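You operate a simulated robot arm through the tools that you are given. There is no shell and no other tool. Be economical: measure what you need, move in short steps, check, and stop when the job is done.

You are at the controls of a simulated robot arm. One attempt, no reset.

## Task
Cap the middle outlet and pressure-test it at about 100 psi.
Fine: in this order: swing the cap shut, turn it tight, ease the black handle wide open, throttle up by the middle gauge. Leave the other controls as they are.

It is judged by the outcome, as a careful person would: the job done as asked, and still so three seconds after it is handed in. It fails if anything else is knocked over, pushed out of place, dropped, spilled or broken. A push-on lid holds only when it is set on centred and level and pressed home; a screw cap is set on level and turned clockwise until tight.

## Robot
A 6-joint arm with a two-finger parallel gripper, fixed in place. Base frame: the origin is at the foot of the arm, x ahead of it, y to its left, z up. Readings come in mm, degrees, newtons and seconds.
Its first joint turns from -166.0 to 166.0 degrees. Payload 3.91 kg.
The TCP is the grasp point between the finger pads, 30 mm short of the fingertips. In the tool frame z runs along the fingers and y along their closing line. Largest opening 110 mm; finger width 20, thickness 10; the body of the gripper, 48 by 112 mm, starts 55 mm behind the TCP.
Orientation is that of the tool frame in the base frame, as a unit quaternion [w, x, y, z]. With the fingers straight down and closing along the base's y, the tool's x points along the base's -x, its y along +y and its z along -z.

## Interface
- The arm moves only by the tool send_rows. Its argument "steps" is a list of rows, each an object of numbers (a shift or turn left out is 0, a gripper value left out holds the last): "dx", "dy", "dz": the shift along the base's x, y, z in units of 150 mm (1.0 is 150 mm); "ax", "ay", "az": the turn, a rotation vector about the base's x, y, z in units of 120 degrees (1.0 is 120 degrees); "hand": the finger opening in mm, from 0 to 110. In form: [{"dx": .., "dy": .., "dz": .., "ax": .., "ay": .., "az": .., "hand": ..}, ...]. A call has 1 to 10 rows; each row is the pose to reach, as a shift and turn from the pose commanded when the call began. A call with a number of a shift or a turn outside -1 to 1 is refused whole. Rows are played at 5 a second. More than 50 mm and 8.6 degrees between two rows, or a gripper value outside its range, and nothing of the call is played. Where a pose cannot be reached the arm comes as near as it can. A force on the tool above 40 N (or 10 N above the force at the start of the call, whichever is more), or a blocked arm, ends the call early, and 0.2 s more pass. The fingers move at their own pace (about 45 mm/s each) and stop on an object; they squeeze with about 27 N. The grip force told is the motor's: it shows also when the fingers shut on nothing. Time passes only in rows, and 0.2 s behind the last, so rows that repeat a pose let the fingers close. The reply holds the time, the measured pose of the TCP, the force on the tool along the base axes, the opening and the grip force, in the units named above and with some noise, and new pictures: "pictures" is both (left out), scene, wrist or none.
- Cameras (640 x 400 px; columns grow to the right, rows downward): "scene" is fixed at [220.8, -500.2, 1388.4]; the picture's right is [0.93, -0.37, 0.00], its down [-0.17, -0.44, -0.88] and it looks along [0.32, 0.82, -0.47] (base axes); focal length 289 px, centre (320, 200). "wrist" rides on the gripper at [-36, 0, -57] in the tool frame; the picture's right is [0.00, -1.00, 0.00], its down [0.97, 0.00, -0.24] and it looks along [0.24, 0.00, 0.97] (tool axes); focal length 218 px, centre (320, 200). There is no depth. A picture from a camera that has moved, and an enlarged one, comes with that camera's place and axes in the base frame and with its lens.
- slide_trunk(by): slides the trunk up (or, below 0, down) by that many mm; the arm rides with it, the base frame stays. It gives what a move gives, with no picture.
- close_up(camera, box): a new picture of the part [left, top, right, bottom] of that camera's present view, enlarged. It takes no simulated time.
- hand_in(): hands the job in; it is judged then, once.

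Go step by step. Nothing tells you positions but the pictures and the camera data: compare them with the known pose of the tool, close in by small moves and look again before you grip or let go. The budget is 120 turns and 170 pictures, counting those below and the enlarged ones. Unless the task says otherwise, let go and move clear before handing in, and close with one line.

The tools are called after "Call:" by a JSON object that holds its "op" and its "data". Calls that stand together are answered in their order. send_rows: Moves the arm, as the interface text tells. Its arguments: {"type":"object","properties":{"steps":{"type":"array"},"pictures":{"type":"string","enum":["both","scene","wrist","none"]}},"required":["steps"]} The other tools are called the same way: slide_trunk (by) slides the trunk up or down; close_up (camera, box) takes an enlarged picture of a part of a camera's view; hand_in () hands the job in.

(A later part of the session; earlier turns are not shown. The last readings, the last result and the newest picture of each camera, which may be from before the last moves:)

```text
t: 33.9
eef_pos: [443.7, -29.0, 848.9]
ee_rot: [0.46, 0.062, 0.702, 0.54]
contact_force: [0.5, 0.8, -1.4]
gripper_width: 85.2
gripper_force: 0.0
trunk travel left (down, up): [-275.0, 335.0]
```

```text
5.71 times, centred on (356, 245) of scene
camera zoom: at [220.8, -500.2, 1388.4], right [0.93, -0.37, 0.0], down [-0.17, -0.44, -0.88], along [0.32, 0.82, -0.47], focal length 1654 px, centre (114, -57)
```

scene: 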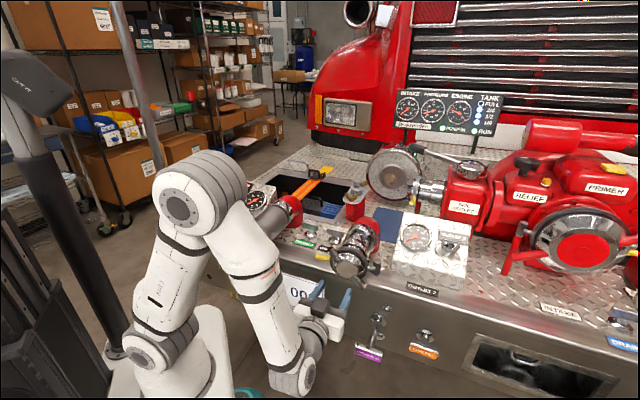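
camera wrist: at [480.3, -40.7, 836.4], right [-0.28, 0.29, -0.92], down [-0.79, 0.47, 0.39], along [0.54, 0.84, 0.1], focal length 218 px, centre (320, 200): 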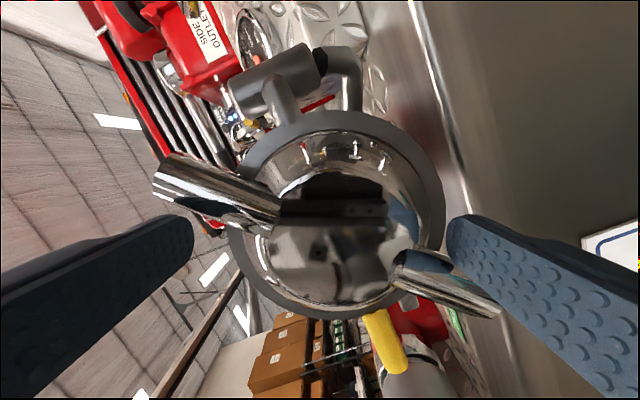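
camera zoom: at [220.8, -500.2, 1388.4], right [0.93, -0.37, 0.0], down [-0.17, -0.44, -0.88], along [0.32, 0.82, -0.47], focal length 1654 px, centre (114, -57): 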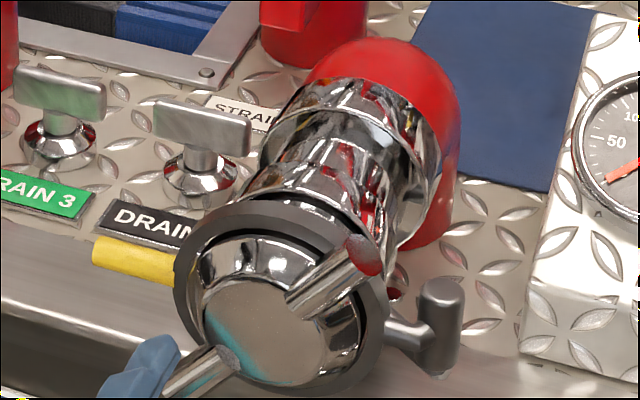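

The lug seems to have been dragged back slightly as I withdrew. I'll go back in with a wider opening, tighten again, and release by opening rather than turning back.

Call:
{"op": "send_rows", "data": {"steps": [{"ax": 0.04, "ay": 0.04, "dx": -0.008, "dy": 0.008, "hand": 92}, {"ax": 0.08, "ay": 0.08, "dx": -0.008, "dy": 0.008}, {"ax": 0.12, "ay": 0.12, "dx": 0.1, "dy": 0.116}, {"ax": 0.165, "ay": 0.165, "dx": 0.2, "dy": 0.216}, {"ax": 0.165, "ay": 0.165, "dx": 0.28, "dy": 0.296}, {"ax": 0.165, "ay": 0.165, "dx": 0.336, "dy": 0.352}], "pictures": "wrist"}}

Call:
{"op": "close_up", "data": {"camera": "scene", "box": [300, 210, 412, 280]}}

```text
t: 35.3
eef_pos: [495.7, 22.4, 848.5]
ee_rot: [0.315, 0.233, 0.667, 0.634]
contact_force: [-0.2, 0.0, -0.9]
gripper_width: 91.8
gripper_force: 0.0
trunk travel left (down, up): [-275.0, 335.0]
camera wrist: at [479.5, -42.2, 853.2], right [0.09, -0.09, -0.99], down [-0.85, 0.52, -0.12], along [0.53, 0.85, -0.03], focal length 218 px, centre (320, 200)
```

wrist: 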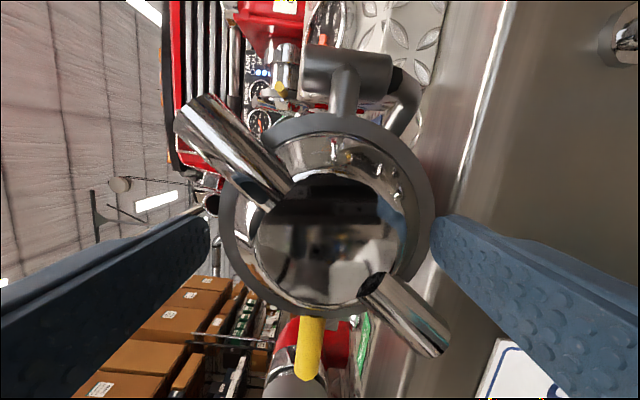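

```text
5.71 times, centred on (356, 245) of scene
camera zoom: at [220.8, -500.2, 1388.4], right [0.93, -0.37, 0.0], down [-0.17, -0.44, -0.88], along [0.32, 0.82, -0.47], focal length 1654 px, centre (114, -57)
```

zoom: 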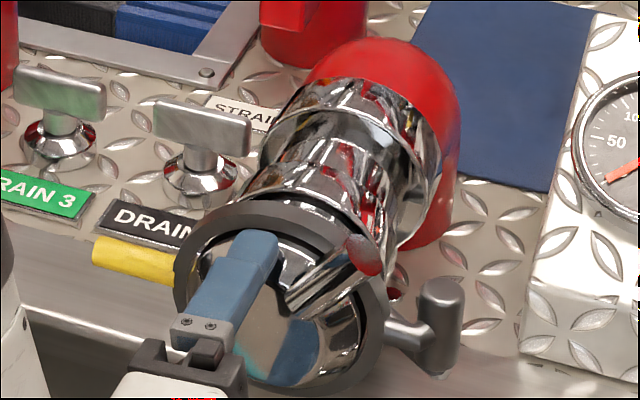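

Call:
{"op": "send_rows", "data": {"steps": [{"ax": 0.03, "ay": 0.03}, {"ax": 0.06, "ay": 0.06}, {"ax": 0.09, "ay": 0.09}, {"ax": 0.12, "ay": 0.12}, {"ax": 0.15, "ay": 0.15}, {"ax": 0.18, "ay": 0.18}, {"ax": 0.21, "ay": 0.21}, {"ax": 0.24, "ay": 0.24}, {"ax": 0.27, "ay": 0.27}, {"ax": 0.3, "ay": 0.3}], "pictures": "none"}}

Call:
{"op": "close_up", "data": {"camera": "scene", "box": [300, 210, 412, 280]}}

```text
t: 36.9
eef_pos: [492.0, 18.5, 849.0]
ee_rot: [0.12, 0.42, 0.57, 0.696]
contact_force: [-24.1, -21.4, 0.5]
gripper_width: 99.8
gripper_force: 7.5
trunk travel left (down, up): [-275.0, 335.0]
stopped in row 7: the force on the tool passed its limit (the readings are from after the stop); the commanded pose is now the measured one
```

```text
5.71 times, centred on (356, 245) of scene
camera zoom: at [220.8, -500.2, 1388.4], right [0.93, -0.37, 0.0], down [-0.17, -0.44, -0.88], along [0.32, 0.82, -0.47], focal length 1654 px, centre (114, -57)
```

zoom: 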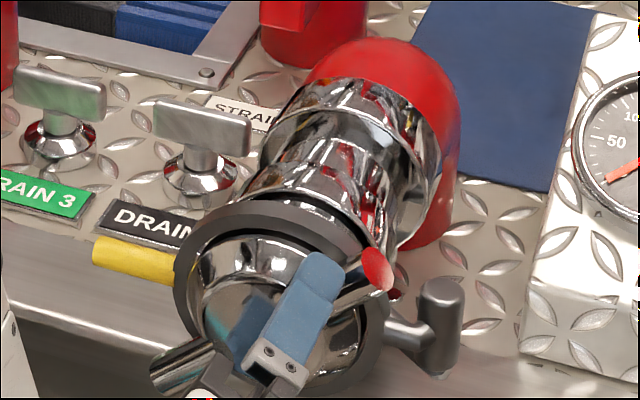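

Firm stop at the same place again. Now open and withdraw straight back without turning.

Call:
{"op": "send_rows", "data": {"steps": [{"hand": 109}, {"hand": 109, "dx": -0.03, "dy": -0.03}, {"dx": -0.1, "dy": -0.1}, {"dx": -0.2, "dy": -0.2}, {"dx": -0.35, "dy": -0.35}], "pictures": "wrist"}}

Call:
{"op": "close_up", "data": {"camera": "scene", "box": [300, 210, 412, 280]}}

```text
t: 38.1
eef_pos: [443.5, -33.1, 847.9]
ee_rot: [0.118, 0.419, 0.572, 0.695]
contact_force: [-1.7, -0.4, 0.2]
gripper_width: 109.0
gripper_force: 0.1
trunk travel left (down, up): [-275.0, 335.0]
camera wrist: at [425.4, -95.9, 833.1], right [-0.32, 0.32, -0.89], down [-0.78, 0.46, 0.44], along [0.55, 0.83, 0.1], focal length 218 px, centre (320, 200)
```

wrist: 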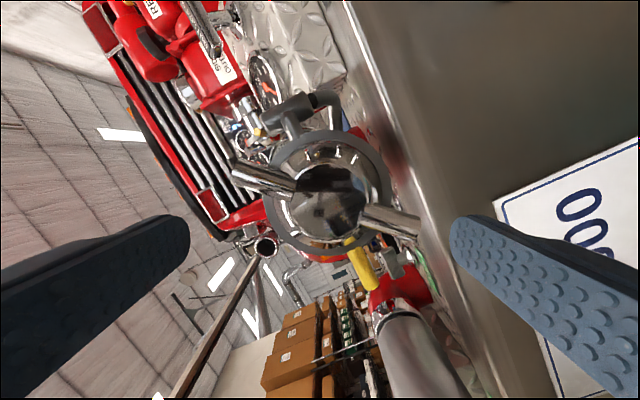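

```text
5.71 times, centred on (356, 245) of scene
camera zoom: at [220.8, -500.2, 1388.4], right [0.93, -0.37, 0.0], down [-0.17, -0.44, -0.88], along [0.32, 0.82, -0.47], focal length 1654 px, centre (114, -57)
```

zoom: 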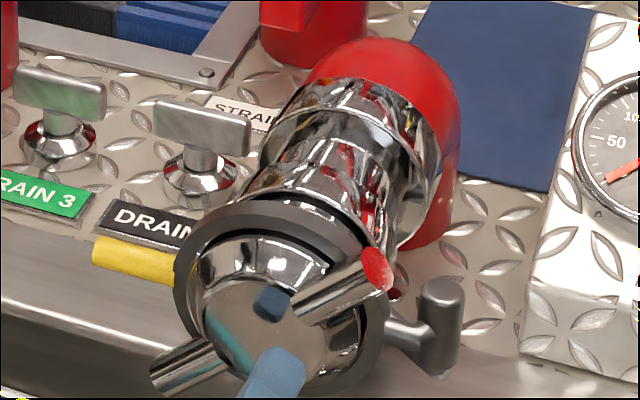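

Cap shut and tight (lugs settled at the stop). Next is the OUTLET 2 pull handle near (814, -14, 911); I'll rise and unroll the wrist.

Call:
{"op": "send_rows", "data": {"steps": [{"ax": -0.048, "ay": -0.048, "dz": 0.1}, {"ax": -0.096, "ay": -0.096, "dz": 0.2}, {"ax": -0.144, "ay": -0.144, "dz": 0.3}, {"ax": -0.192, "ay": -0.192, "dz": 0.4}, {"ax": -0.24, "ay": -0.24, "dz": 0.5}, {"ax": -0.288, "ay": -0.288, "dz": 0.6}, {"ax": -0.336, "ay": -0.336, "dz": 0.7}, {"ax": -0.384, "ay": -0.384, "dz": 0.8}, {"ax": -0.432, "ay": -0.432, "dz": 0.9}, {"ax": -0.48, "ay": -0.48, "dz": 1.0}], "pictures": "none"}}

Call:
{"op": "send_rows", "data": {"steps": [{"ax": -0.048, "ay": -0.048, "dx": 0.15, "dy": -0.15, "hand": 60}, {"ax": -0.096, "ay": -0.096, "dx": 0.3, "dy": -0.3}, {"ax": -0.144, "ay": -0.144, "dx": 0.45, "dy": -0.45}, {"ax": -0.192, "ay": -0.192, "dx": 0.6, "dy": -0.6}]}}

```text
t: 40.3
eef_pos: [441.9, -30.9, 998.2]
ee_rot: [0.547, -0.058, 0.699, 0.456]
contact_force: [0.4, 0.3, 0.2]
gripper_width: 109.1
gripper_force: 0.0
trunk travel left (down, up): [-275.0, 335.0]
```

```text
t: 41.3
eef_pos: [532.7, -121.1, 997.6]
ee_rot: [0.653, -0.255, 0.653, 0.287]
contact_force: [-0.1, 0.2, 1.4]
gripper_width: 60.1
gripper_force: 0.0
trunk travel left (down, up): [-275.0, 335.0]
camera wrist: at [493.5, -164.0, 1032.6], right [0.71, -0.7, -0.04], down [-0.19, -0.13, -0.97], along [0.68, 0.7, -0.22], focal length 218 px, centre (320, 200)
```

scene: 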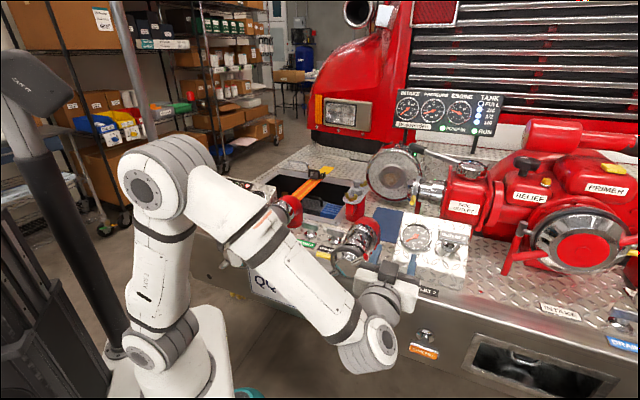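
wrist: 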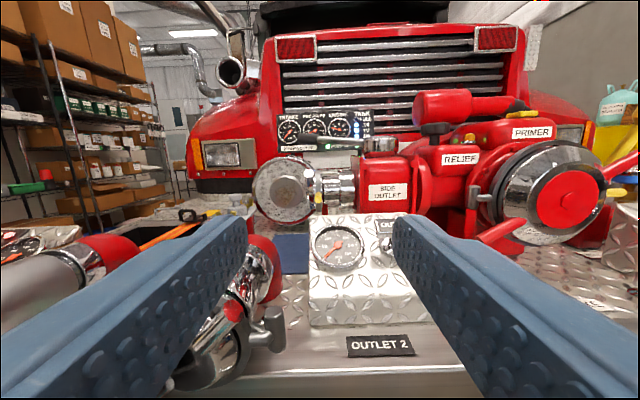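

Shift right and forward toward the handle, pitching down about 30° for a look.

Call:
{"op": "send_rows", "data": {"steps": [{"dx": 0.2, "dy": -0.02, "ax": -0.035, "ay": 0.035, "dz": 0.05}, {"dx": 0.4, "dy": -0.04, "ax": -0.07, "ay": 0.07, "dz": 0.1}, {"dx": 0.6, "dy": -0.06, "ax": -0.105, "ay": 0.105, "dz": 0.15}, {"dx": 0.8, "dy": -0.08, "ax": -0.14, "ay": 0.14, "dz": 0.2}, {"dx": 1.0, "dy": -0.1, "ax": -0.177, "ay": 0.177, "dz": 0.25, "hand": 100}]}}

Call:
{"op": "close_up", "data": {"camera": "wrist", "box": [208, 100, 432, 240]}}

```text
t: 42.5
eef_pos: [682.7, -136.1, 1035.8]
ee_rot: [0.463, -0.313, 0.804, 0.205]
contact_force: [0.0, -0.2, -0.2]
gripper_width: 94.8
gripper_force: 0.1
trunk travel left (down, up): [-275.0, 335.0]
camera wrist: at [661.5, -160.8, 1094.8], right [0.69, -0.72, -0.04], down [-0.51, -0.45, -0.73], along [0.51, 0.53, -0.68], focal length 218 px, centre (320, 200)
```

scene: 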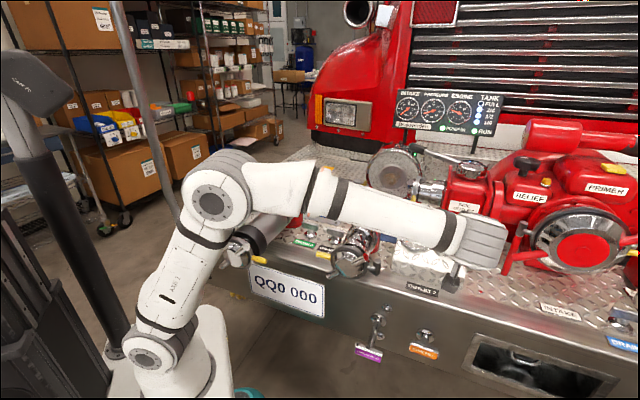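
wrist: 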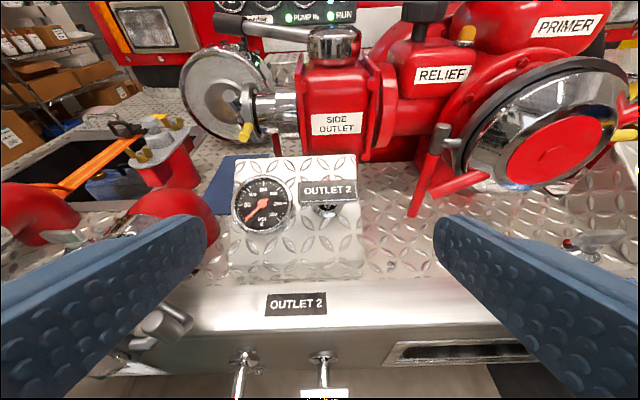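

```text
2.86 times, centred on (320, 170) of wrist
camera zoom: at [661.5, -160.8, 1094.8], right [0.69, -0.72, -0.04], down [-0.51, -0.45, -0.73], along [0.51, 0.53, -0.68], focal length 624 px, centre (320, 286)
```

zoom: 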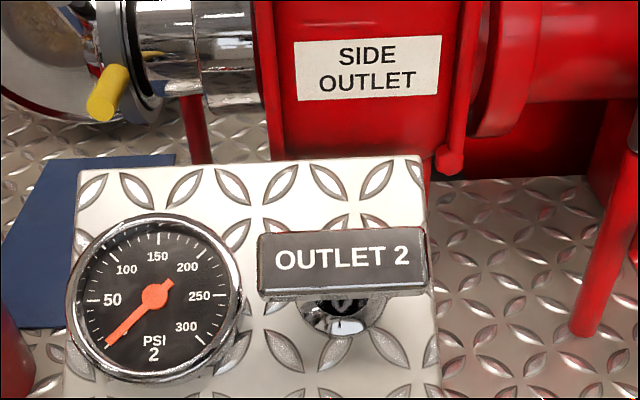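

OUTLET 2 is a T-shaped pull handle with a black label, at about (814, -17, 913); the box face is tilted with its normal about 60° up toward me. I'll raise the trunk so the arm reaches it comfortably, then take the tool down 60° and roll it.

Call:
{"op": "slide_trunk", "data": {"by": 250}}

Call:
{"op": "send_rows", "data": {"steps": [{"dz": -0.25}, {"dz": -0.5}, {"dz": -0.75}, {"dz": -1.0}], "pictures": "scene"}}

```text
t: 45.1
eef_pos: [681.4, -137.4, 1285.0]
ee_rot: [0.464, -0.312, 0.803, 0.205]
contact_force: [-0.2, 0.3, -0.4]
gripper_width: 100.1
gripper_force: 0.0
trunk travel left (down, up): [-525.0, 85.0]
```

```text
t: 46.1
eef_pos: [682.5, -135.2, 1134.6]
ee_rot: [0.464, -0.312, 0.804, 0.205]
contact_force: [-0.8, -0.1, 0.7]
gripper_width: 100.2
gripper_force: 0.2
trunk travel left (down, up): [-525.0, 85.0]
```

scene: 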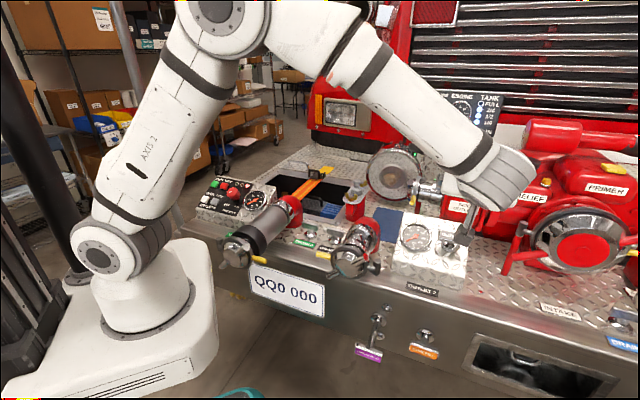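

Call:
{"op": "send_rows", "data": {"steps": [{"ax": -0.046, "ay": 0.046}, {"ax": -0.092, "ay": 0.092}, {"ax": -0.138, "ay": 0.138}, {"ax": -0.1827, "ay": 0.1827}], "pictures": "none"}}

Call:
{"op": "send_rows", "data": {"steps": [{"ax": 0.025, "ay": 0.025, "az": -0.061, "dx": 0.05, "dy": 0.04, "dz": -0.05, "hand": 65}, {"ax": 0.05, "ay": 0.05, "az": -0.1225, "dx": 0.1, "dy": 0.08, "dz": -0.1}, {"ax": 0.075, "ay": 0.075, "az": -0.184, "dx": 0.15, "dy": 0.12, "dz": -0.15}, {"ax": 0.1, "ay": 0.1, "az": -0.245, "dx": 0.2, "dy": 0.16, "dz": -0.2}, {"ax": 0.125, "ay": 0.125, "az": -0.306, "dx": 0.25, "dy": 0.2, "dz": -0.25}, {"ax": 0.15, "ay": 0.15, "az": -0.368, "dx": 0.3, "dy": 0.24, "dz": -0.3}, {"ax": 0.175, "ay": 0.175, "az": -0.429, "dx": 0.35, "dy": 0.28, "dz": -0.35}, {"ax": 0.2, "ay": 0.2, "az": -0.49, "dx": 0.4, "dy": 0.32, "dz": -0.4}, {"ax": 0.225, "ay": 0.225, "az": -0.552, "dx": 0.4, "dy": 0.32, "dz": -0.4}, {"ax": 0.25, "ay": 0.25, "az": -0.613, "dx": 0.4, "dy": 0.32, "dz": -0.4}]}}

```text
t: 47.1
eef_pos: [681.7, -136.4, 1134.6]
ee_rot: [0.236, -0.35, 0.901, 0.104]
contact_force: [-0.1, -0.2, 0.1]
gripper_width: 100.0
gripper_force: 0.1
trunk travel left (down, up): [-525.0, 85.0]
```

```text
t: 49.3
eef_pos: [741.4, -88.6, 1075.0]
ee_rot: [0.104, 0.35, 0.9, 0.238]
contact_force: [-0.1, 0.1, -0.1]
gripper_width: 65.1
gripper_force: 0.0
trunk travel left (down, up): [-525.0, 85.0]
camera wrist: at [748.9, -133.3, 1125.9], right [-0.58, -0.64, -0.5], down [-0.8, 0.58, 0.19], along [0.17, 0.51, -0.85], focal length 218 px, centre (320, 200)
```

scene: 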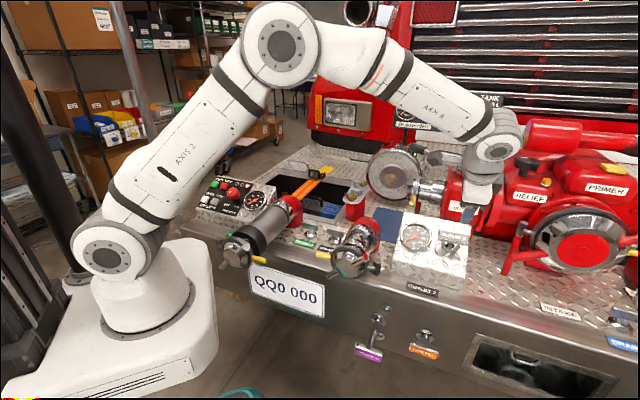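
wrist: 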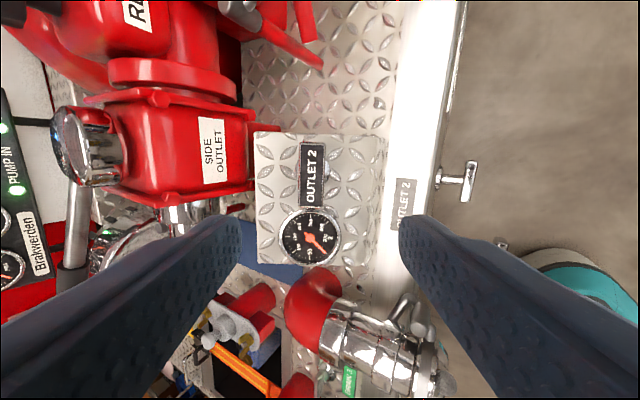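

Call:
{"op": "close_up", "data": {"camera": "wrist", "box": [240, 120, 400, 220]}}

Call:
{"op": "close_up", "data": {"camera": "scene", "box": [380, 205, 492, 275]}}

```text
4.00 times, centred on (320, 170) of wrist
camera zoom: at [748.9, -133.3, 1125.9], right [-0.58, -0.64, -0.5], down [-0.8, 0.58, 0.19], along [0.17, 0.51, -0.85], focal length 873 px, centre (320, 320)
```

zoom: 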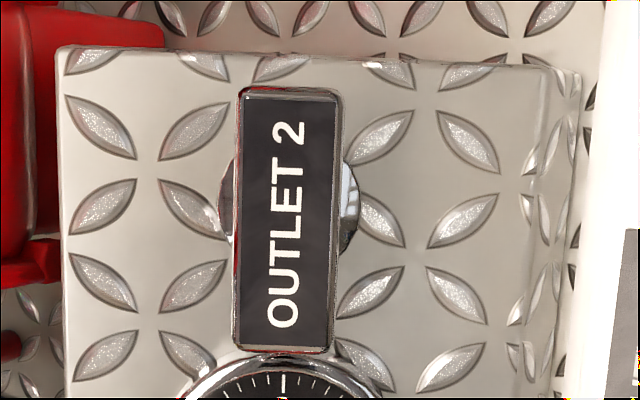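

```text
5.71 times, centred on (436, 240) of scene
camera zoom: at [220.8, -500.2, 1388.4], right [0.93, -0.37, 0.0], down [-0.17, -0.44, -0.88], along [0.32, 0.82, -0.47], focal length 1654 px, centre (-343, -29)
```

zoom: 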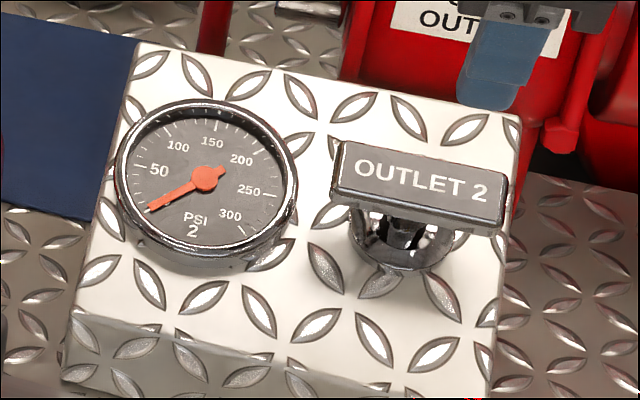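

The stem is directly behind the plate along the assumed normal, so the tool axis is right. Approach to 60 mm above the handle.

Call:
{"op": "send_rows", "data": {"steps": [{"dx": 0.09, "dy": 0.086, "dz": -0.187}, {"dx": 0.18, "dy": 0.172, "dz": -0.373}, {"dx": 0.27, "dy": 0.258, "dz": -0.56}, {"dx": 0.364, "dy": 0.344, "dz": -0.747}]}}

Call:
{"op": "close_up", "data": {"camera": "scene", "box": [380, 205, 492, 275]}}

```text
t: 50.3
eef_pos: [797.8, -38.5, 964.3]
ee_rot: [0.105, 0.35, 0.9, 0.237]
contact_force: [0.7, 0.1, -0.6]
gripper_width: 64.8
gripper_force: 0.0
trunk travel left (down, up): [-525.0, 85.0]
camera wrist: at [804.3, -82.1, 1014.0], right [-0.58, -0.64, -0.5], down [-0.8, 0.57, 0.19], along [0.17, 0.51, -0.85], focal length 218 px, centre (320, 200)
```

scene: 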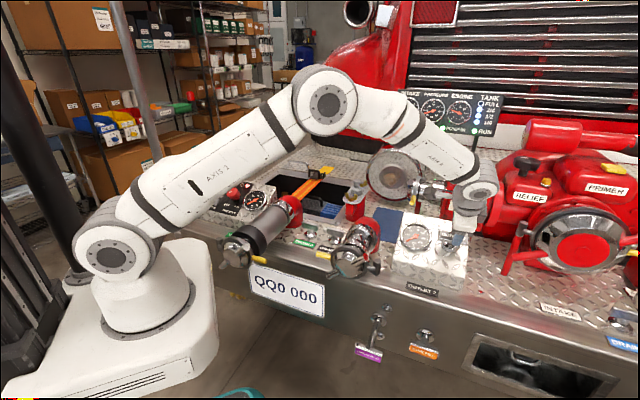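
wrist: 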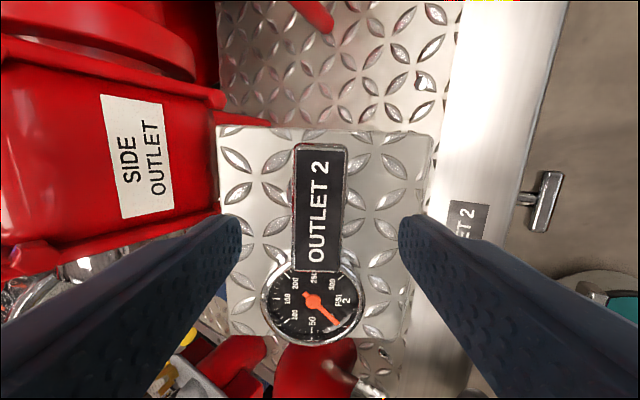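

```text
5.71 times, centred on (436, 240) of scene
camera zoom: at [220.8, -500.2, 1388.4], right [0.93, -0.37, 0.0], down [-0.17, -0.44, -0.88], along [0.32, 0.82, -0.47], focal length 1654 px, centre (-343, -29)
```

zoom: 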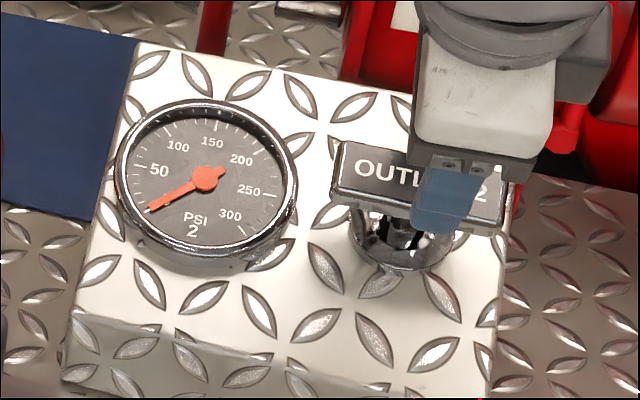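

Centred. Descend 58 mm along the handle axis, then close on the plate.

Call:
{"op": "send_rows", "data": {"steps": [{"dx": 0.047, "dy": 0.047, "dz": -0.115}, {"dx": 0.094, "dy": 0.094, "dz": -0.23}, {"dx": 0.137, "dy": 0.137, "dz": -0.335}]}}

Call:
{"op": "close_up", "data": {"camera": "scene", "box": [380, 205, 492, 275]}}

```text
t: 51.1
eef_pos: [817.2, -17.2, 913.5]
ee_rot: [0.104, 0.35, 0.901, 0.237]
contact_force: [-0.3, -0.1, 0.5]
gripper_width: 65.1
gripper_force: 0.1
trunk travel left (down, up): [-525.0, 85.0]
camera wrist: at [824.9, -61.7, 963.7], right [-0.58, -0.64, -0.5], down [-0.8, 0.57, 0.19], along [0.17, 0.51, -0.85], focal length 218 px, centre (320, 200)
```

scene: 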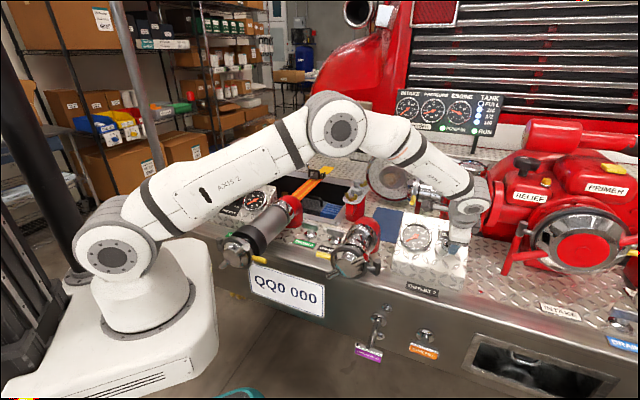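
wrist: 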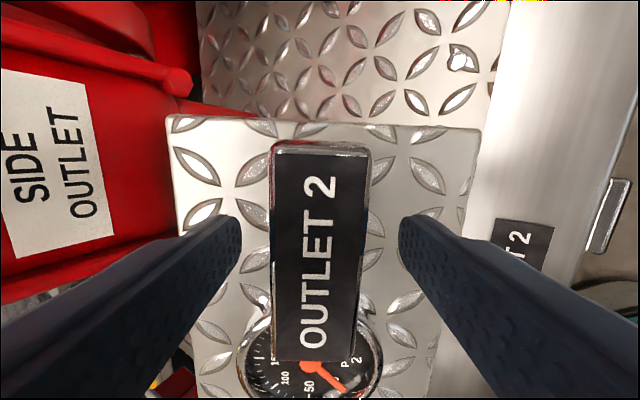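

```text
5.71 times, centred on (436, 240) of scene
camera zoom: at [220.8, -500.2, 1388.4], right [0.93, -0.37, 0.0], down [-0.17, -0.44, -0.88], along [0.32, 0.82, -0.47], focal length 1654 px, centre (-343, -29)
```

zoom: 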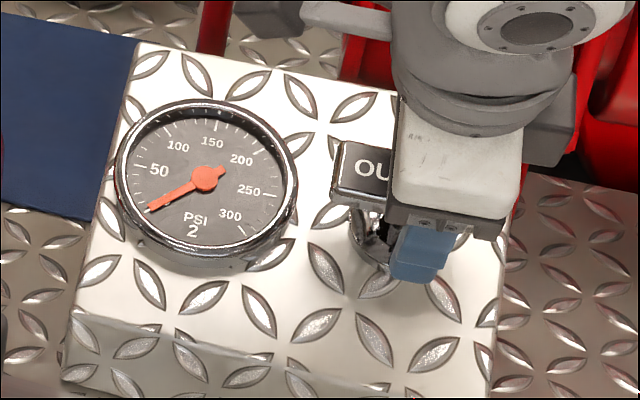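

Call:
{"op": "send_rows", "data": {"steps": [{"hand": 40}, {"hand": 20}, {"hand": 20}, {"hand": 20}], "pictures": "wrist"}}

```text
t: 52.1
eef_pos: [817.4, -16.9, 914.2]
ee_rot: [0.106, 0.35, 0.9, 0.238]
contact_force: [4.6, 5.9, 3.0]
gripper_width: 32.4
gripper_force: 44.9
trunk travel left (down, up): [-525.0, 85.0]
camera wrist: at [825.2, -61.1, 964.5], right [-0.58, -0.64, -0.5], down [-0.8, 0.58, 0.19], along [0.17, 0.51, -0.84], focal length 218 px, centre (320, 200)
```

wrist: 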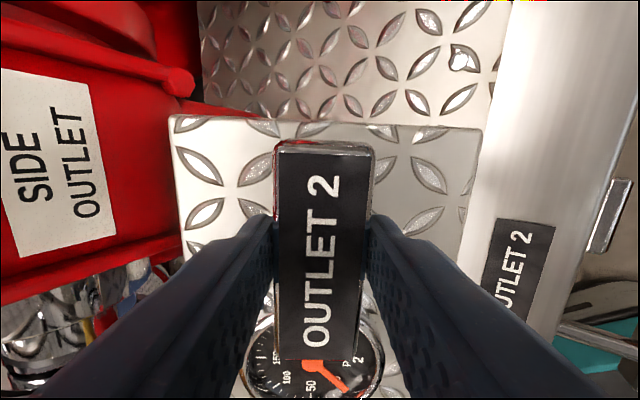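

Gripped. Ease the handle out slowly along its axis.

Call:
{"op": "send_rows", "data": {"steps": [{"dx": -0.005, "dy": -0.005, "dz": 0.0116}, {"dx": -0.01, "dy": -0.01, "dz": 0.0231}, {"dx": -0.014, "dy": -0.014, "dz": 0.0347}, {"dx": -0.019, "dy": -0.019, "dz": 0.0462}, {"dx": -0.0236, "dy": -0.0236, "dz": 0.0577}, {"dx": -0.0283, "dy": -0.0283, "dz": 0.0693}, {"dx": -0.033, "dy": -0.033, "dz": 0.0808}, {"dx": -0.0378, "dy": -0.0378, "dz": 0.0924}, {"dx": -0.0425, "dy": -0.0425, "dz": 0.104}, {"dx": -0.047, "dy": -0.047, "dz": 0.1155}], "pictures": "none"}}

Call:
{"op": "close_up", "data": {"camera": "scene", "box": [380, 205, 492, 275]}}

```text
t: 54.3
eef_pos: [812.2, -22.2, 930.7]
ee_rot: [0.105, 0.349, 0.9, 0.237]
contact_force: [18.7, 7.8, 3.9]
gripper_width: 32.2
gripper_force: 45.6
trunk travel left (down, up): [-525.0, 85.0]
```

```text
5.71 times, centred on (436, 240) of scene
camera zoom: at [220.8, -500.2, 1388.4], right [0.93, -0.37, 0.0], down [-0.17, -0.44, -0.88], along [0.32, 0.82, -0.47], focal length 1654 px, centre (-343, -29)
```

zoom: 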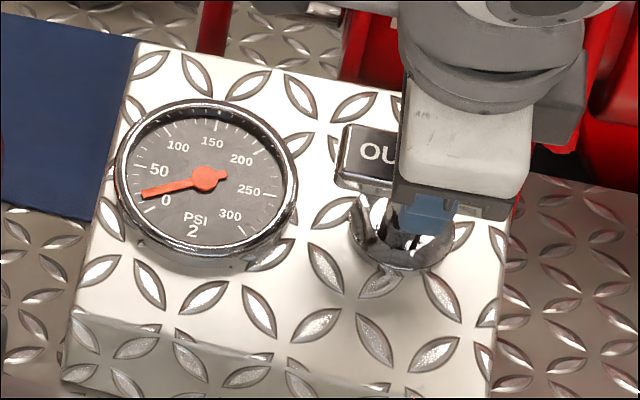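

The handle slides and the gauge lifts to ~20. Side load suggests the axis is a bit steeper, so I'll pull slightly more upward.

Call:
{"op": "send_rows", "data": {"steps": [{"dx": 0.0, "dy": 0.0, "dz": 0.018}, {"dx": -0.004, "dy": -0.004, "dz": 0.034}, {"dx": -0.008, "dy": -0.008, "dz": 0.05}, {"dx": -0.012, "dy": -0.012, "dz": 0.066}, {"dx": -0.016, "dy": -0.016, "dz": 0.082}, {"dx": -0.02, "dy": -0.02, "dz": 0.098}, {"dx": -0.024, "dy": -0.024, "dz": 0.114}, {"dx": -0.028, "dy": -0.028, "dz": 0.13}, {"dx": -0.032, "dy": -0.032, "dz": 0.145}, {"dx": -0.036, "dy": -0.036, "dz": 0.16}], "pictures": "none"}}

Call:
{"op": "close_up", "data": {"camera": "scene", "box": [380, 205, 492, 275]}}

```text
t: 56.5
eef_pos: [803.3, -30.6, 950.5]
ee_rot: [0.101, 0.353, 0.9, 0.236]
contact_force: [-1.9, -6.2, -4.4]
gripper_width: 32.3
gripper_force: 45.3
trunk travel left (down, up): [-525.0, 85.0]
stopped in row 10: the force on the tool passed its limit (the readings are from after the stop); the commanded pose is now the measured one
```

```text
5.71 times, centred on (436, 240) of scene
camera zoom: at [220.8, -500.2, 1388.4], right [0.93, -0.37, 0.0], down [-0.17, -0.44, -0.88], along [0.32, 0.82, -0.47], focal length 1654 px, centre (-343, -29)
```

zoom: 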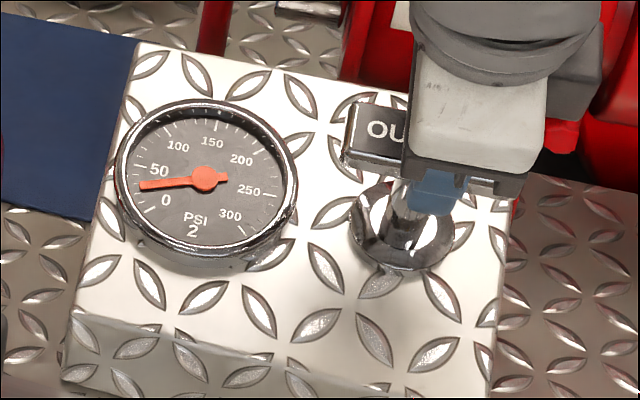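

The true axis is about 61° up after all. Keep easing along it to find the end stop.

Call:
{"op": "send_rows", "data": {"steps": [{"dx": -0.0025, "dy": -0.0025, "dz": 0.006}, {"dx": -0.007, "dy": -0.007, "dz": 0.0175}, {"dx": -0.0115, "dy": -0.0115, "dz": 0.029}, {"dx": -0.016, "dy": -0.016, "dz": 0.04}, {"dx": -0.021, "dy": -0.021, "dz": 0.052}, {"dx": -0.0255, "dy": -0.0255, "dz": 0.064}, {"dx": -0.03, "dy": -0.03, "dz": 0.0755}, {"dx": -0.035, "dy": -0.035, "dz": 0.087}, {"dx": -0.0395, "dy": -0.0395, "dz": 0.0985}, {"dx": -0.044, "dy": -0.044, "dz": 0.11}], "pictures": "none"}}

Call:
{"op": "close_up", "data": {"camera": "scene", "box": [380, 205, 492, 275]}}

Call:
{"op": "close_up", "data": {"camera": "scene", "box": [370, 70, 530, 170]}}

```text
t: 58.7
eef_pos: [796.6, -38.0, 967.3]
ee_rot: [0.1, 0.352, 0.9, 0.237]
contact_force: [-9.3, -12.8, -16.5]
gripper_width: 32.6
gripper_force: 45.1
trunk travel left (down, up): [-525.0, 85.0]
```

```text
5.71 times, centred on (436, 240) of scene
camera zoom: at [220.8, -500.2, 1388.4], right [0.93, -0.37, 0.0], down [-0.17, -0.44, -0.88], along [0.32, 0.82, -0.47], focal length 1654 px, centre (-343, -29)
```

zoom: 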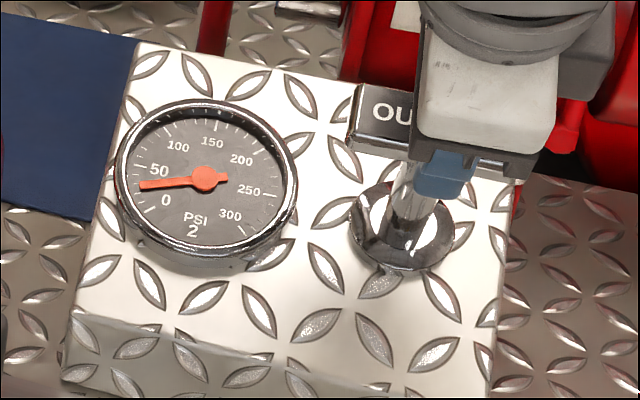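

```text
4.00 times, centred on (450, 120) of scene
camera zoom: at [220.8, -500.2, 1388.4], right [0.93, -0.37, 0.0], down [-0.17, -0.44, -0.88], along [0.32, 0.82, -0.47], focal length 1157 px, centre (-200, 520)
```

zoom: 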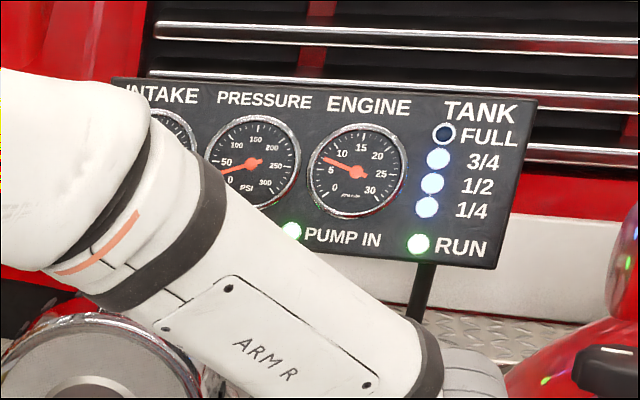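

Still sliding out (about 57 mm so far). Continue until the end stop, relieving a little side load.

Call:
{"op": "send_rows", "data": {"steps": [{"dx": -0.008, "dy": -0.008, "dz": 0.006}, {"dx": -0.0125, "dy": -0.0125, "dz": 0.0175}, {"dx": -0.017, "dy": -0.017, "dz": 0.029}, {"dx": -0.0215, "dy": -0.0215, "dz": 0.04}, {"dx": -0.0265, "dy": -0.0265, "dz": 0.052}, {"dx": -0.031, "dy": -0.031, "dz": 0.064}, {"dx": -0.0355, "dy": -0.0355, "dz": 0.0755}, {"dx": -0.0405, "dy": -0.0405, "dz": 0.087}, {"dx": -0.045, "dy": -0.045, "dz": 0.0985}, {"dx": -0.0495, "dy": -0.0495, "dz": 0.11}], "pictures": "none"}}

Call:
{"op": "close_up", "data": {"camera": "scene", "box": [380, 205, 492, 275]}}

```text
t: 60.7
eef_pos: [793.6, -41.7, 974.3]
ee_rot: [0.097, 0.353, 0.9, 0.235]
contact_force: [18.2, 0.3, -17.1]
gripper_width: 32.2
gripper_force: 44.5
trunk travel left (down, up): [-525.0, 85.0]
stopped in row 9: the force on the tool passed its limit (the readings are from after the stop); the commanded pose is now the measured one
```

```text
5.71 times, centred on (436, 240) of scene
camera zoom: at [220.8, -500.2, 1388.4], right [0.93, -0.37, 0.0], down [-0.17, -0.44, -0.88], along [0.32, 0.82, -0.47], focal length 1654 px, centre (-343, -29)
```

zoom: 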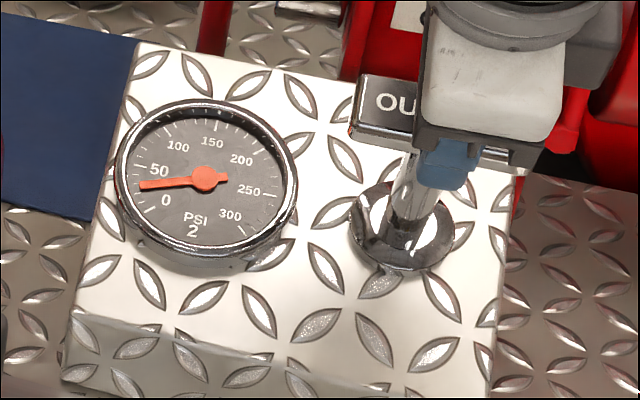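

Resistance now acts along the pull axis: probably the end stop. One more gentle pull to confirm.

Call:
{"op": "send_rows", "data": {"steps": [{"dx": -0.0045, "dy": -0.0045, "dz": 0.0115}, {"dx": -0.009, "dy": -0.009, "dz": 0.023}, {"dx": -0.0135, "dy": -0.0135, "dz": 0.0345}, {"dx": -0.018, "dy": -0.018, "dz": 0.046}, {"dx": -0.0225, "dy": -0.0225, "dz": 0.0575}, {"dx": -0.027, "dy": -0.027, "dz": 0.069}], "pictures": "wrist"}}

Call:
{"op": "close_up", "data": {"camera": "scene", "box": [380, 205, 492, 275]}}

```text
t: 62.1
eef_pos: [784.5, -46.5, 989.2]
ee_rot: [0.097, 0.351, 0.901, 0.235]
contact_force: [-2.7, -1.4, -15.2]
gripper_width: 32.6
gripper_force: 34.0
trunk travel left (down, up): [-525.0, 85.0]
camera wrist: at [793.3, -91.0, 1039.4], right [-0.59, -0.64, -0.49], down [-0.8, 0.57, 0.2], along [0.15, 0.51, -0.85], focal length 218 px, centre (320, 200)
```

wrist: 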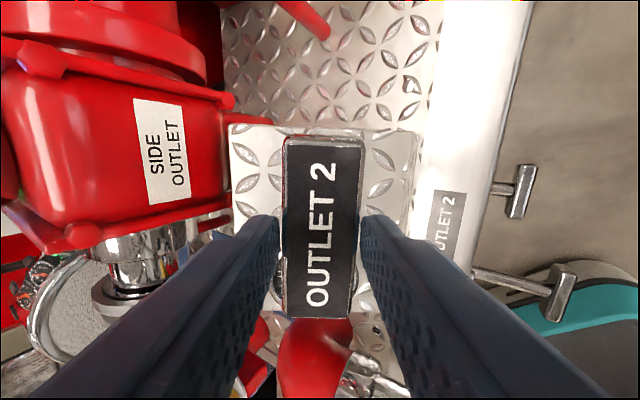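

```text
5.71 times, centred on (436, 240) of scene
camera zoom: at [220.8, -500.2, 1388.4], right [0.93, -0.37, 0.0], down [-0.17, -0.44, -0.88], along [0.32, 0.82, -0.47], focal length 1654 px, centre (-343, -29)
```

zoom: 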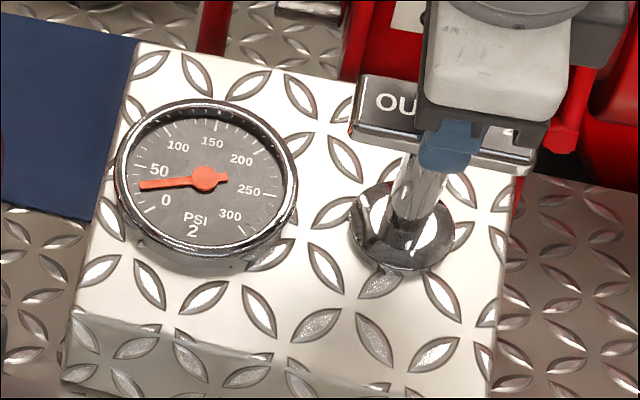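

The fingers slid while the plate stayed: the handle is at its end stop, wide open, gauge steady. Release and withdraw along the axis.

Call:
{"op": "send_rows", "data": {"steps": [{"hand": 70}, {"hand": 70}, {"dx": -0.06, "dy": -0.06, "dz": 0.14}, {"dx": -0.12, "dy": -0.12, "dz": 0.29}, {"dx": -0.2, "dy": -0.2, "dz": 0.5}, {"dx": -0.3, "dy": -0.3, "dz": 0.75}, {"dx": -0.4, "dy": -0.4, "dz": 0.95}]}}

Call:
{"op": "close_up", "data": {"camera": "scene", "box": [180, 160, 308, 240]}}

```text
t: 63.7
eef_pos: [724.3, -107.6, 1133.1]
ee_rot: [0.099, 0.35, 0.901, 0.236]
contact_force: [-0.1, -0.2, -0.3]
gripper_width: 70.1
gripper_force: 0.0
trunk travel left (down, up): [-525.0, 85.0]
camera wrist: at [730.7, -151.9, 1183.6], right [-0.58, -0.64, -0.49], down [-0.8, 0.57, 0.2], along [0.16, 0.51, -0.85], focal length 218 px, centre (320, 200)
```

scene: 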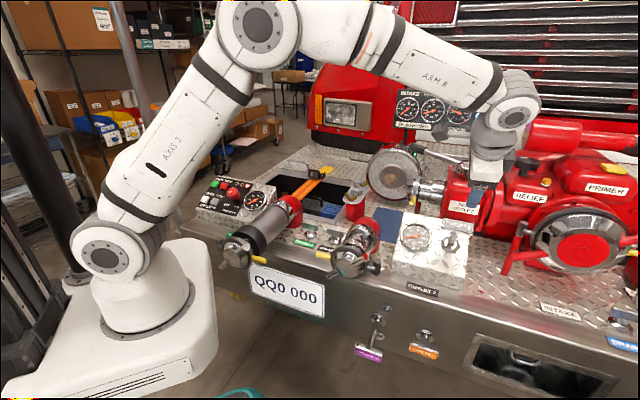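
wrist: 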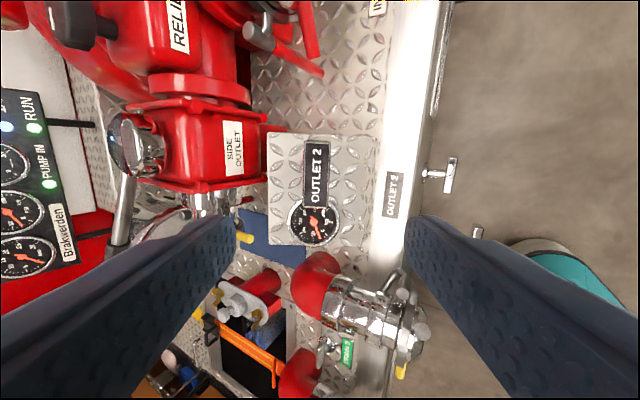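

```text
5.00 times, centred on (244, 200) of scene
camera zoom: at [220.8, -500.2, 1388.4], right [0.93, -0.37, 0.0], down [-0.17, -0.44, -0.88], along [0.32, 0.82, -0.47], focal length 1447 px, centre (700, 200)
```

zoom: 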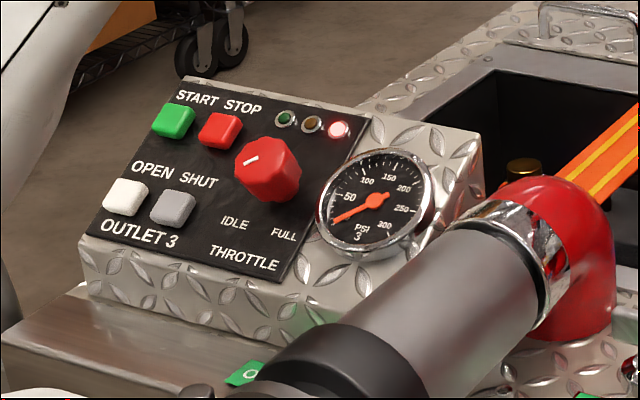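

Handle stays out. Next the throttle: a red knob (IDLE–FULL) on the left console at roughly (270, 527, 890), same face tilt presumably. I'll swing there in high stages while unrolling the wrist.

Call:
{"op": "send_rows", "data": {"steps": [{"dx": -0.2, "dy": 0.25, "ax": -0.016, "ay": -0.016, "az": 0.04}, {"dx": -0.4, "dy": 0.5, "ax": -0.032, "ay": -0.032, "az": 0.08}, {"dx": -0.6, "dy": 0.75, "ax": -0.049, "ay": -0.049, "az": 0.12}, {"dx": -0.77, "dy": 1.0, "ax": -0.065, "ay": -0.065, "az": 0.159}], "pictures": "none"}}

Call:
{"op": "send_rows", "data": {"steps": [{"dx": -0.2, "dy": 0.25, "ax": -0.016, "ay": -0.016, "az": 0.04}, {"dx": -0.4, "dy": 0.5, "ax": -0.032, "ay": -0.032, "az": 0.08}, {"dx": -0.6, "dy": 0.75, "ax": -0.049, "ay": -0.049, "az": 0.12}, {"dx": -0.77, "dy": 1.0, "ax": -0.065, "ay": -0.065, "az": 0.159}], "pictures": "none"}}

Call:
{"op": "send_rows", "data": {"steps": [{"dx": -0.2, "dy": 0.25, "ax": -0.016, "ay": -0.016, "az": 0.04}, {"dx": -0.4, "dy": 0.5, "ax": -0.032, "ay": -0.032, "az": 0.08}, {"dx": -0.6, "dy": 0.75, "ax": -0.049, "ay": -0.049, "az": 0.12}, {"dx": -0.77, "dy": 1.0, "ax": -0.065, "ay": -0.065, "az": 0.159}]}}

```text
t: 64.7
eef_pos: [608.6, 46.4, 1131.8]
ee_rot: [0.143, 0.172, 0.952, 0.21]
contact_force: [-0.8, 0.3, -1.1]
gripper_width: 70.2
gripper_force: 0.0
trunk travel left (down, up): [-525.0, 85.0]
```

```text
t: 65.7
eef_pos: [492.8, 196.3, 1131.7]
ee_rot: [0.182, -0.013, 0.967, 0.177]
contact_force: [-0.1, -0.3, 0.3]
gripper_width: 69.9
gripper_force: 0.1
trunk travel left (down, up): [-525.0, 85.0]
```

```text
t: 66.7
eef_pos: [378.6, 344.3, 1131.8]
ee_rot: [0.213, -0.197, 0.947, 0.138]
contact_force: [0.3, 0.0, -1.0]
gripper_width: 70.0
gripper_force: 0.1
trunk travel left (down, up): [-525.0, 85.0]
camera wrist: at [388.6, 335.9, 1198.6], right [0.43, -0.88, -0.18], down [-0.89, -0.39, -0.24], along [0.14, 0.26, -0.96], focal length 218 px, centre (320, 200)
```

scene: 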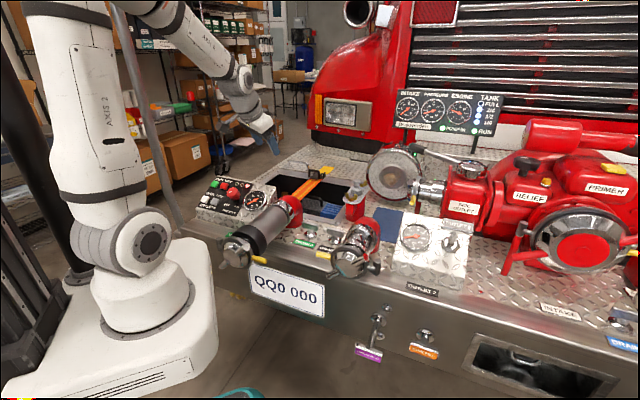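
wrist: 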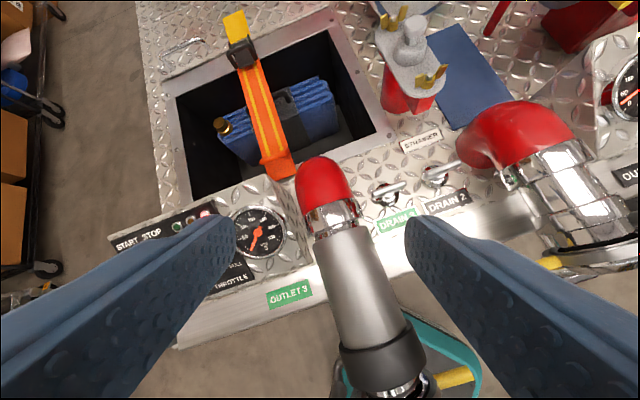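

Call:
{"op": "send_rows", "data": {"steps": [{"dx": -0.2, "dy": 0.2, "ax": -0.016, "ay": -0.016, "az": 0.04}, {"dx": -0.4, "dy": 0.4, "ax": -0.032, "ay": -0.032, "az": 0.08}, {"dx": -0.6, "dy": 0.6, "ax": -0.049, "ay": -0.049, "az": 0.12}, {"dx": -0.8, "dy": 0.75, "ax": -0.065, "ay": -0.065, "az": 0.159, "hand": 70}], "pictures": "wrist"}}

Call:
{"op": "close_up", "data": {"camera": "wrist", "box": [208, 130, 432, 270]}}

```text
t: 67.7
eef_pos: [258.7, 456.9, 1132.8]
ee_rot: [0.238, -0.374, 0.892, 0.093]
contact_force: [-0.8, 0.4, 0.1]
gripper_width: 69.7
gripper_force: 0.2
trunk travel left (down, up): [-525.0, 85.0]
camera wrist: at [260.3, 460.0, 1199.8], right [0.71, -0.7, 0.01], down [-0.68, -0.69, -0.27], along [0.2, 0.18, -0.96], focal length 218 px, centre (320, 200)
```

wrist: 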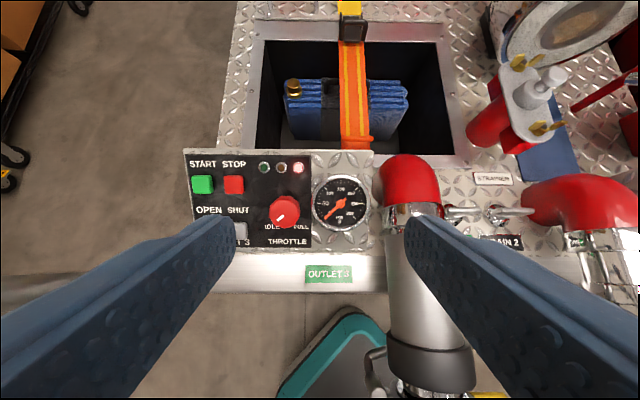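

```text
2.86 times, centred on (320, 200) of wrist
camera zoom: at [260.3, 460.0, 1199.8], right [0.71, -0.7, 0.01], down [-0.68, -0.69, -0.27], along [0.2, 0.18, -0.96], focal length 624 px, centre (320, 200)
```

zoom: 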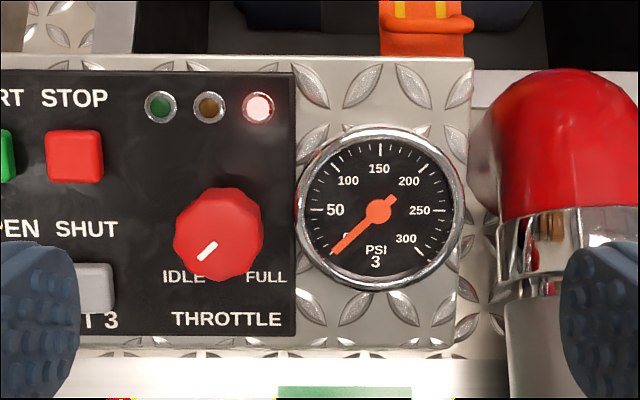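

Clear view: the throttle pointer is at IDLE; FULL is clockwise. Knob centre about (274, 542, 882), 47 mm across. I'll pre-roll counter-clockwise 60° and come above it.

Call:
{"op": "send_rows", "data": {"steps": [{"ax": -0.022, "ay": -0.022, "az": 0.054, "dx": -0.01, "dy": 0.047, "dz": -0.1}, {"ax": -0.044, "ay": -0.044, "az": 0.108, "dx": -0.02, "dy": 0.095, "dz": -0.2}, {"ax": -0.066, "ay": -0.066, "az": 0.162, "dx": -0.03, "dy": 0.14, "dz": -0.3}, {"ax": -0.088, "ay": -0.088, "az": 0.216, "dx": -0.04, "dy": 0.19, "dz": -0.4}, {"ax": -0.11, "ay": -0.11, "az": 0.27, "dx": -0.05, "dy": 0.24, "dz": -0.5}, {"ax": -0.132, "ay": -0.132, "az": 0.325, "dx": -0.06, "dy": 0.29, "dz": -0.6}, {"ax": -0.155, "ay": -0.155, "az": 0.379, "dx": -0.075, "dy": 0.335, "dz": -0.7}, {"ax": -0.177, "ay": -0.177, "az": 0.433, "dx": -0.085, "dy": 0.38, "dz": -0.8}], "pictures": "wrist"}}

Call:
{"op": "close_up", "data": {"camera": "scene", "box": [180, 120, 308, 200]}}

```text
t: 69.5
eef_pos: [246.4, 514.7, 1012.6]
ee_rot: [-0.257, 0.769, -0.584, 0.041]
contact_force: [-0.2, 1.0, 0.2]
gripper_width: 69.8
gripper_force: 0.1
trunk travel left (down, up): [-525.0, 85.0]
camera wrist: at [214.2, 527.5, 1069.8], right [0.88, 0.19, 0.44], down [0.22, -0.98, -0.02], along [0.43, 0.12, -0.9], focal length 218 px, centre (320, 200)
```

wrist: 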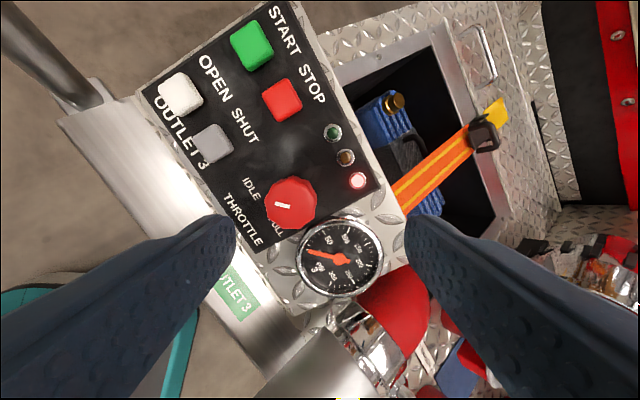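

```text
5.00 times, centred on (244, 160) of scene
camera zoom: at [220.8, -500.2, 1388.4], right [0.93, -0.37, 0.0], down [-0.17, -0.44, -0.88], along [0.32, 0.82, -0.47], focal length 1447 px, centre (700, 400)
```

zoom: 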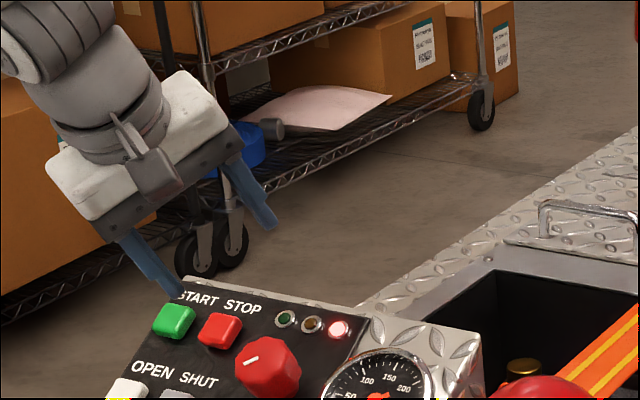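

Knob confirmed at (275, 543, 882). Approach along the axis with fingers at 62 mm.

Call:
{"op": "send_rows", "data": {"steps": [{"dx": 0.025, "dy": 0.025, "dz": -0.26, "hand": 62}, {"dx": 0.05, "dy": 0.05, "dz": -0.52}, {"dx": 0.11, "dy": 0.11, "dz": -0.67}, {"dx": 0.164, "dy": 0.162, "dz": -0.804}], "pictures": "wrist"}}

Call:
{"op": "close_up", "data": {"camera": "scene", "box": [180, 150, 308, 230]}}

```text
t: 70.5
eef_pos: [271.0, 539.2, 892.5]
ee_rot: [-0.255, 0.768, -0.586, 0.04]
contact_force: [0.0, -0.2, -0.7]
gripper_width: 62.0
gripper_force: 0.0
trunk travel left (down, up): [-525.0, 85.0]
camera wrist: at [239.4, 551.9, 949.7], right [0.88, 0.18, 0.44], down [0.21, -0.98, -0.02], along [0.43, 0.12, -0.9], focal length 218 px, centre (320, 200)
```

wrist: 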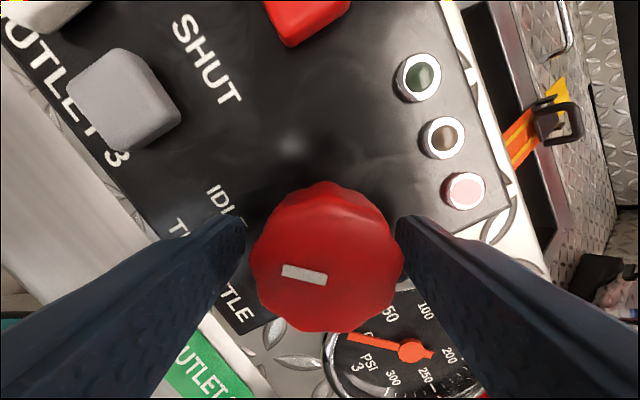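

```text
5.00 times, centred on (244, 190) of scene
camera zoom: at [220.8, -500.2, 1388.4], right [0.93, -0.37, 0.0], down [-0.17, -0.44, -0.88], along [0.32, 0.82, -0.47], focal length 1447 px, centre (700, 250)
```

zoom: 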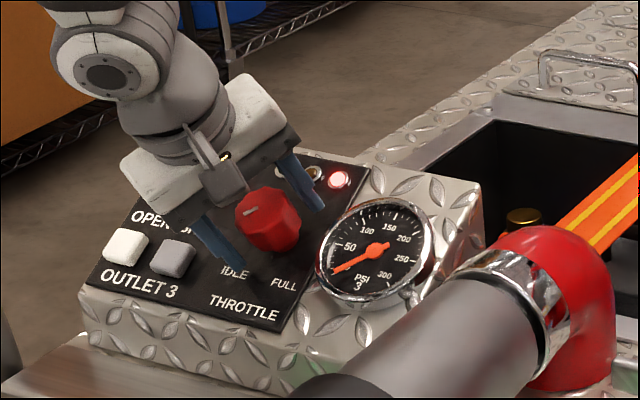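

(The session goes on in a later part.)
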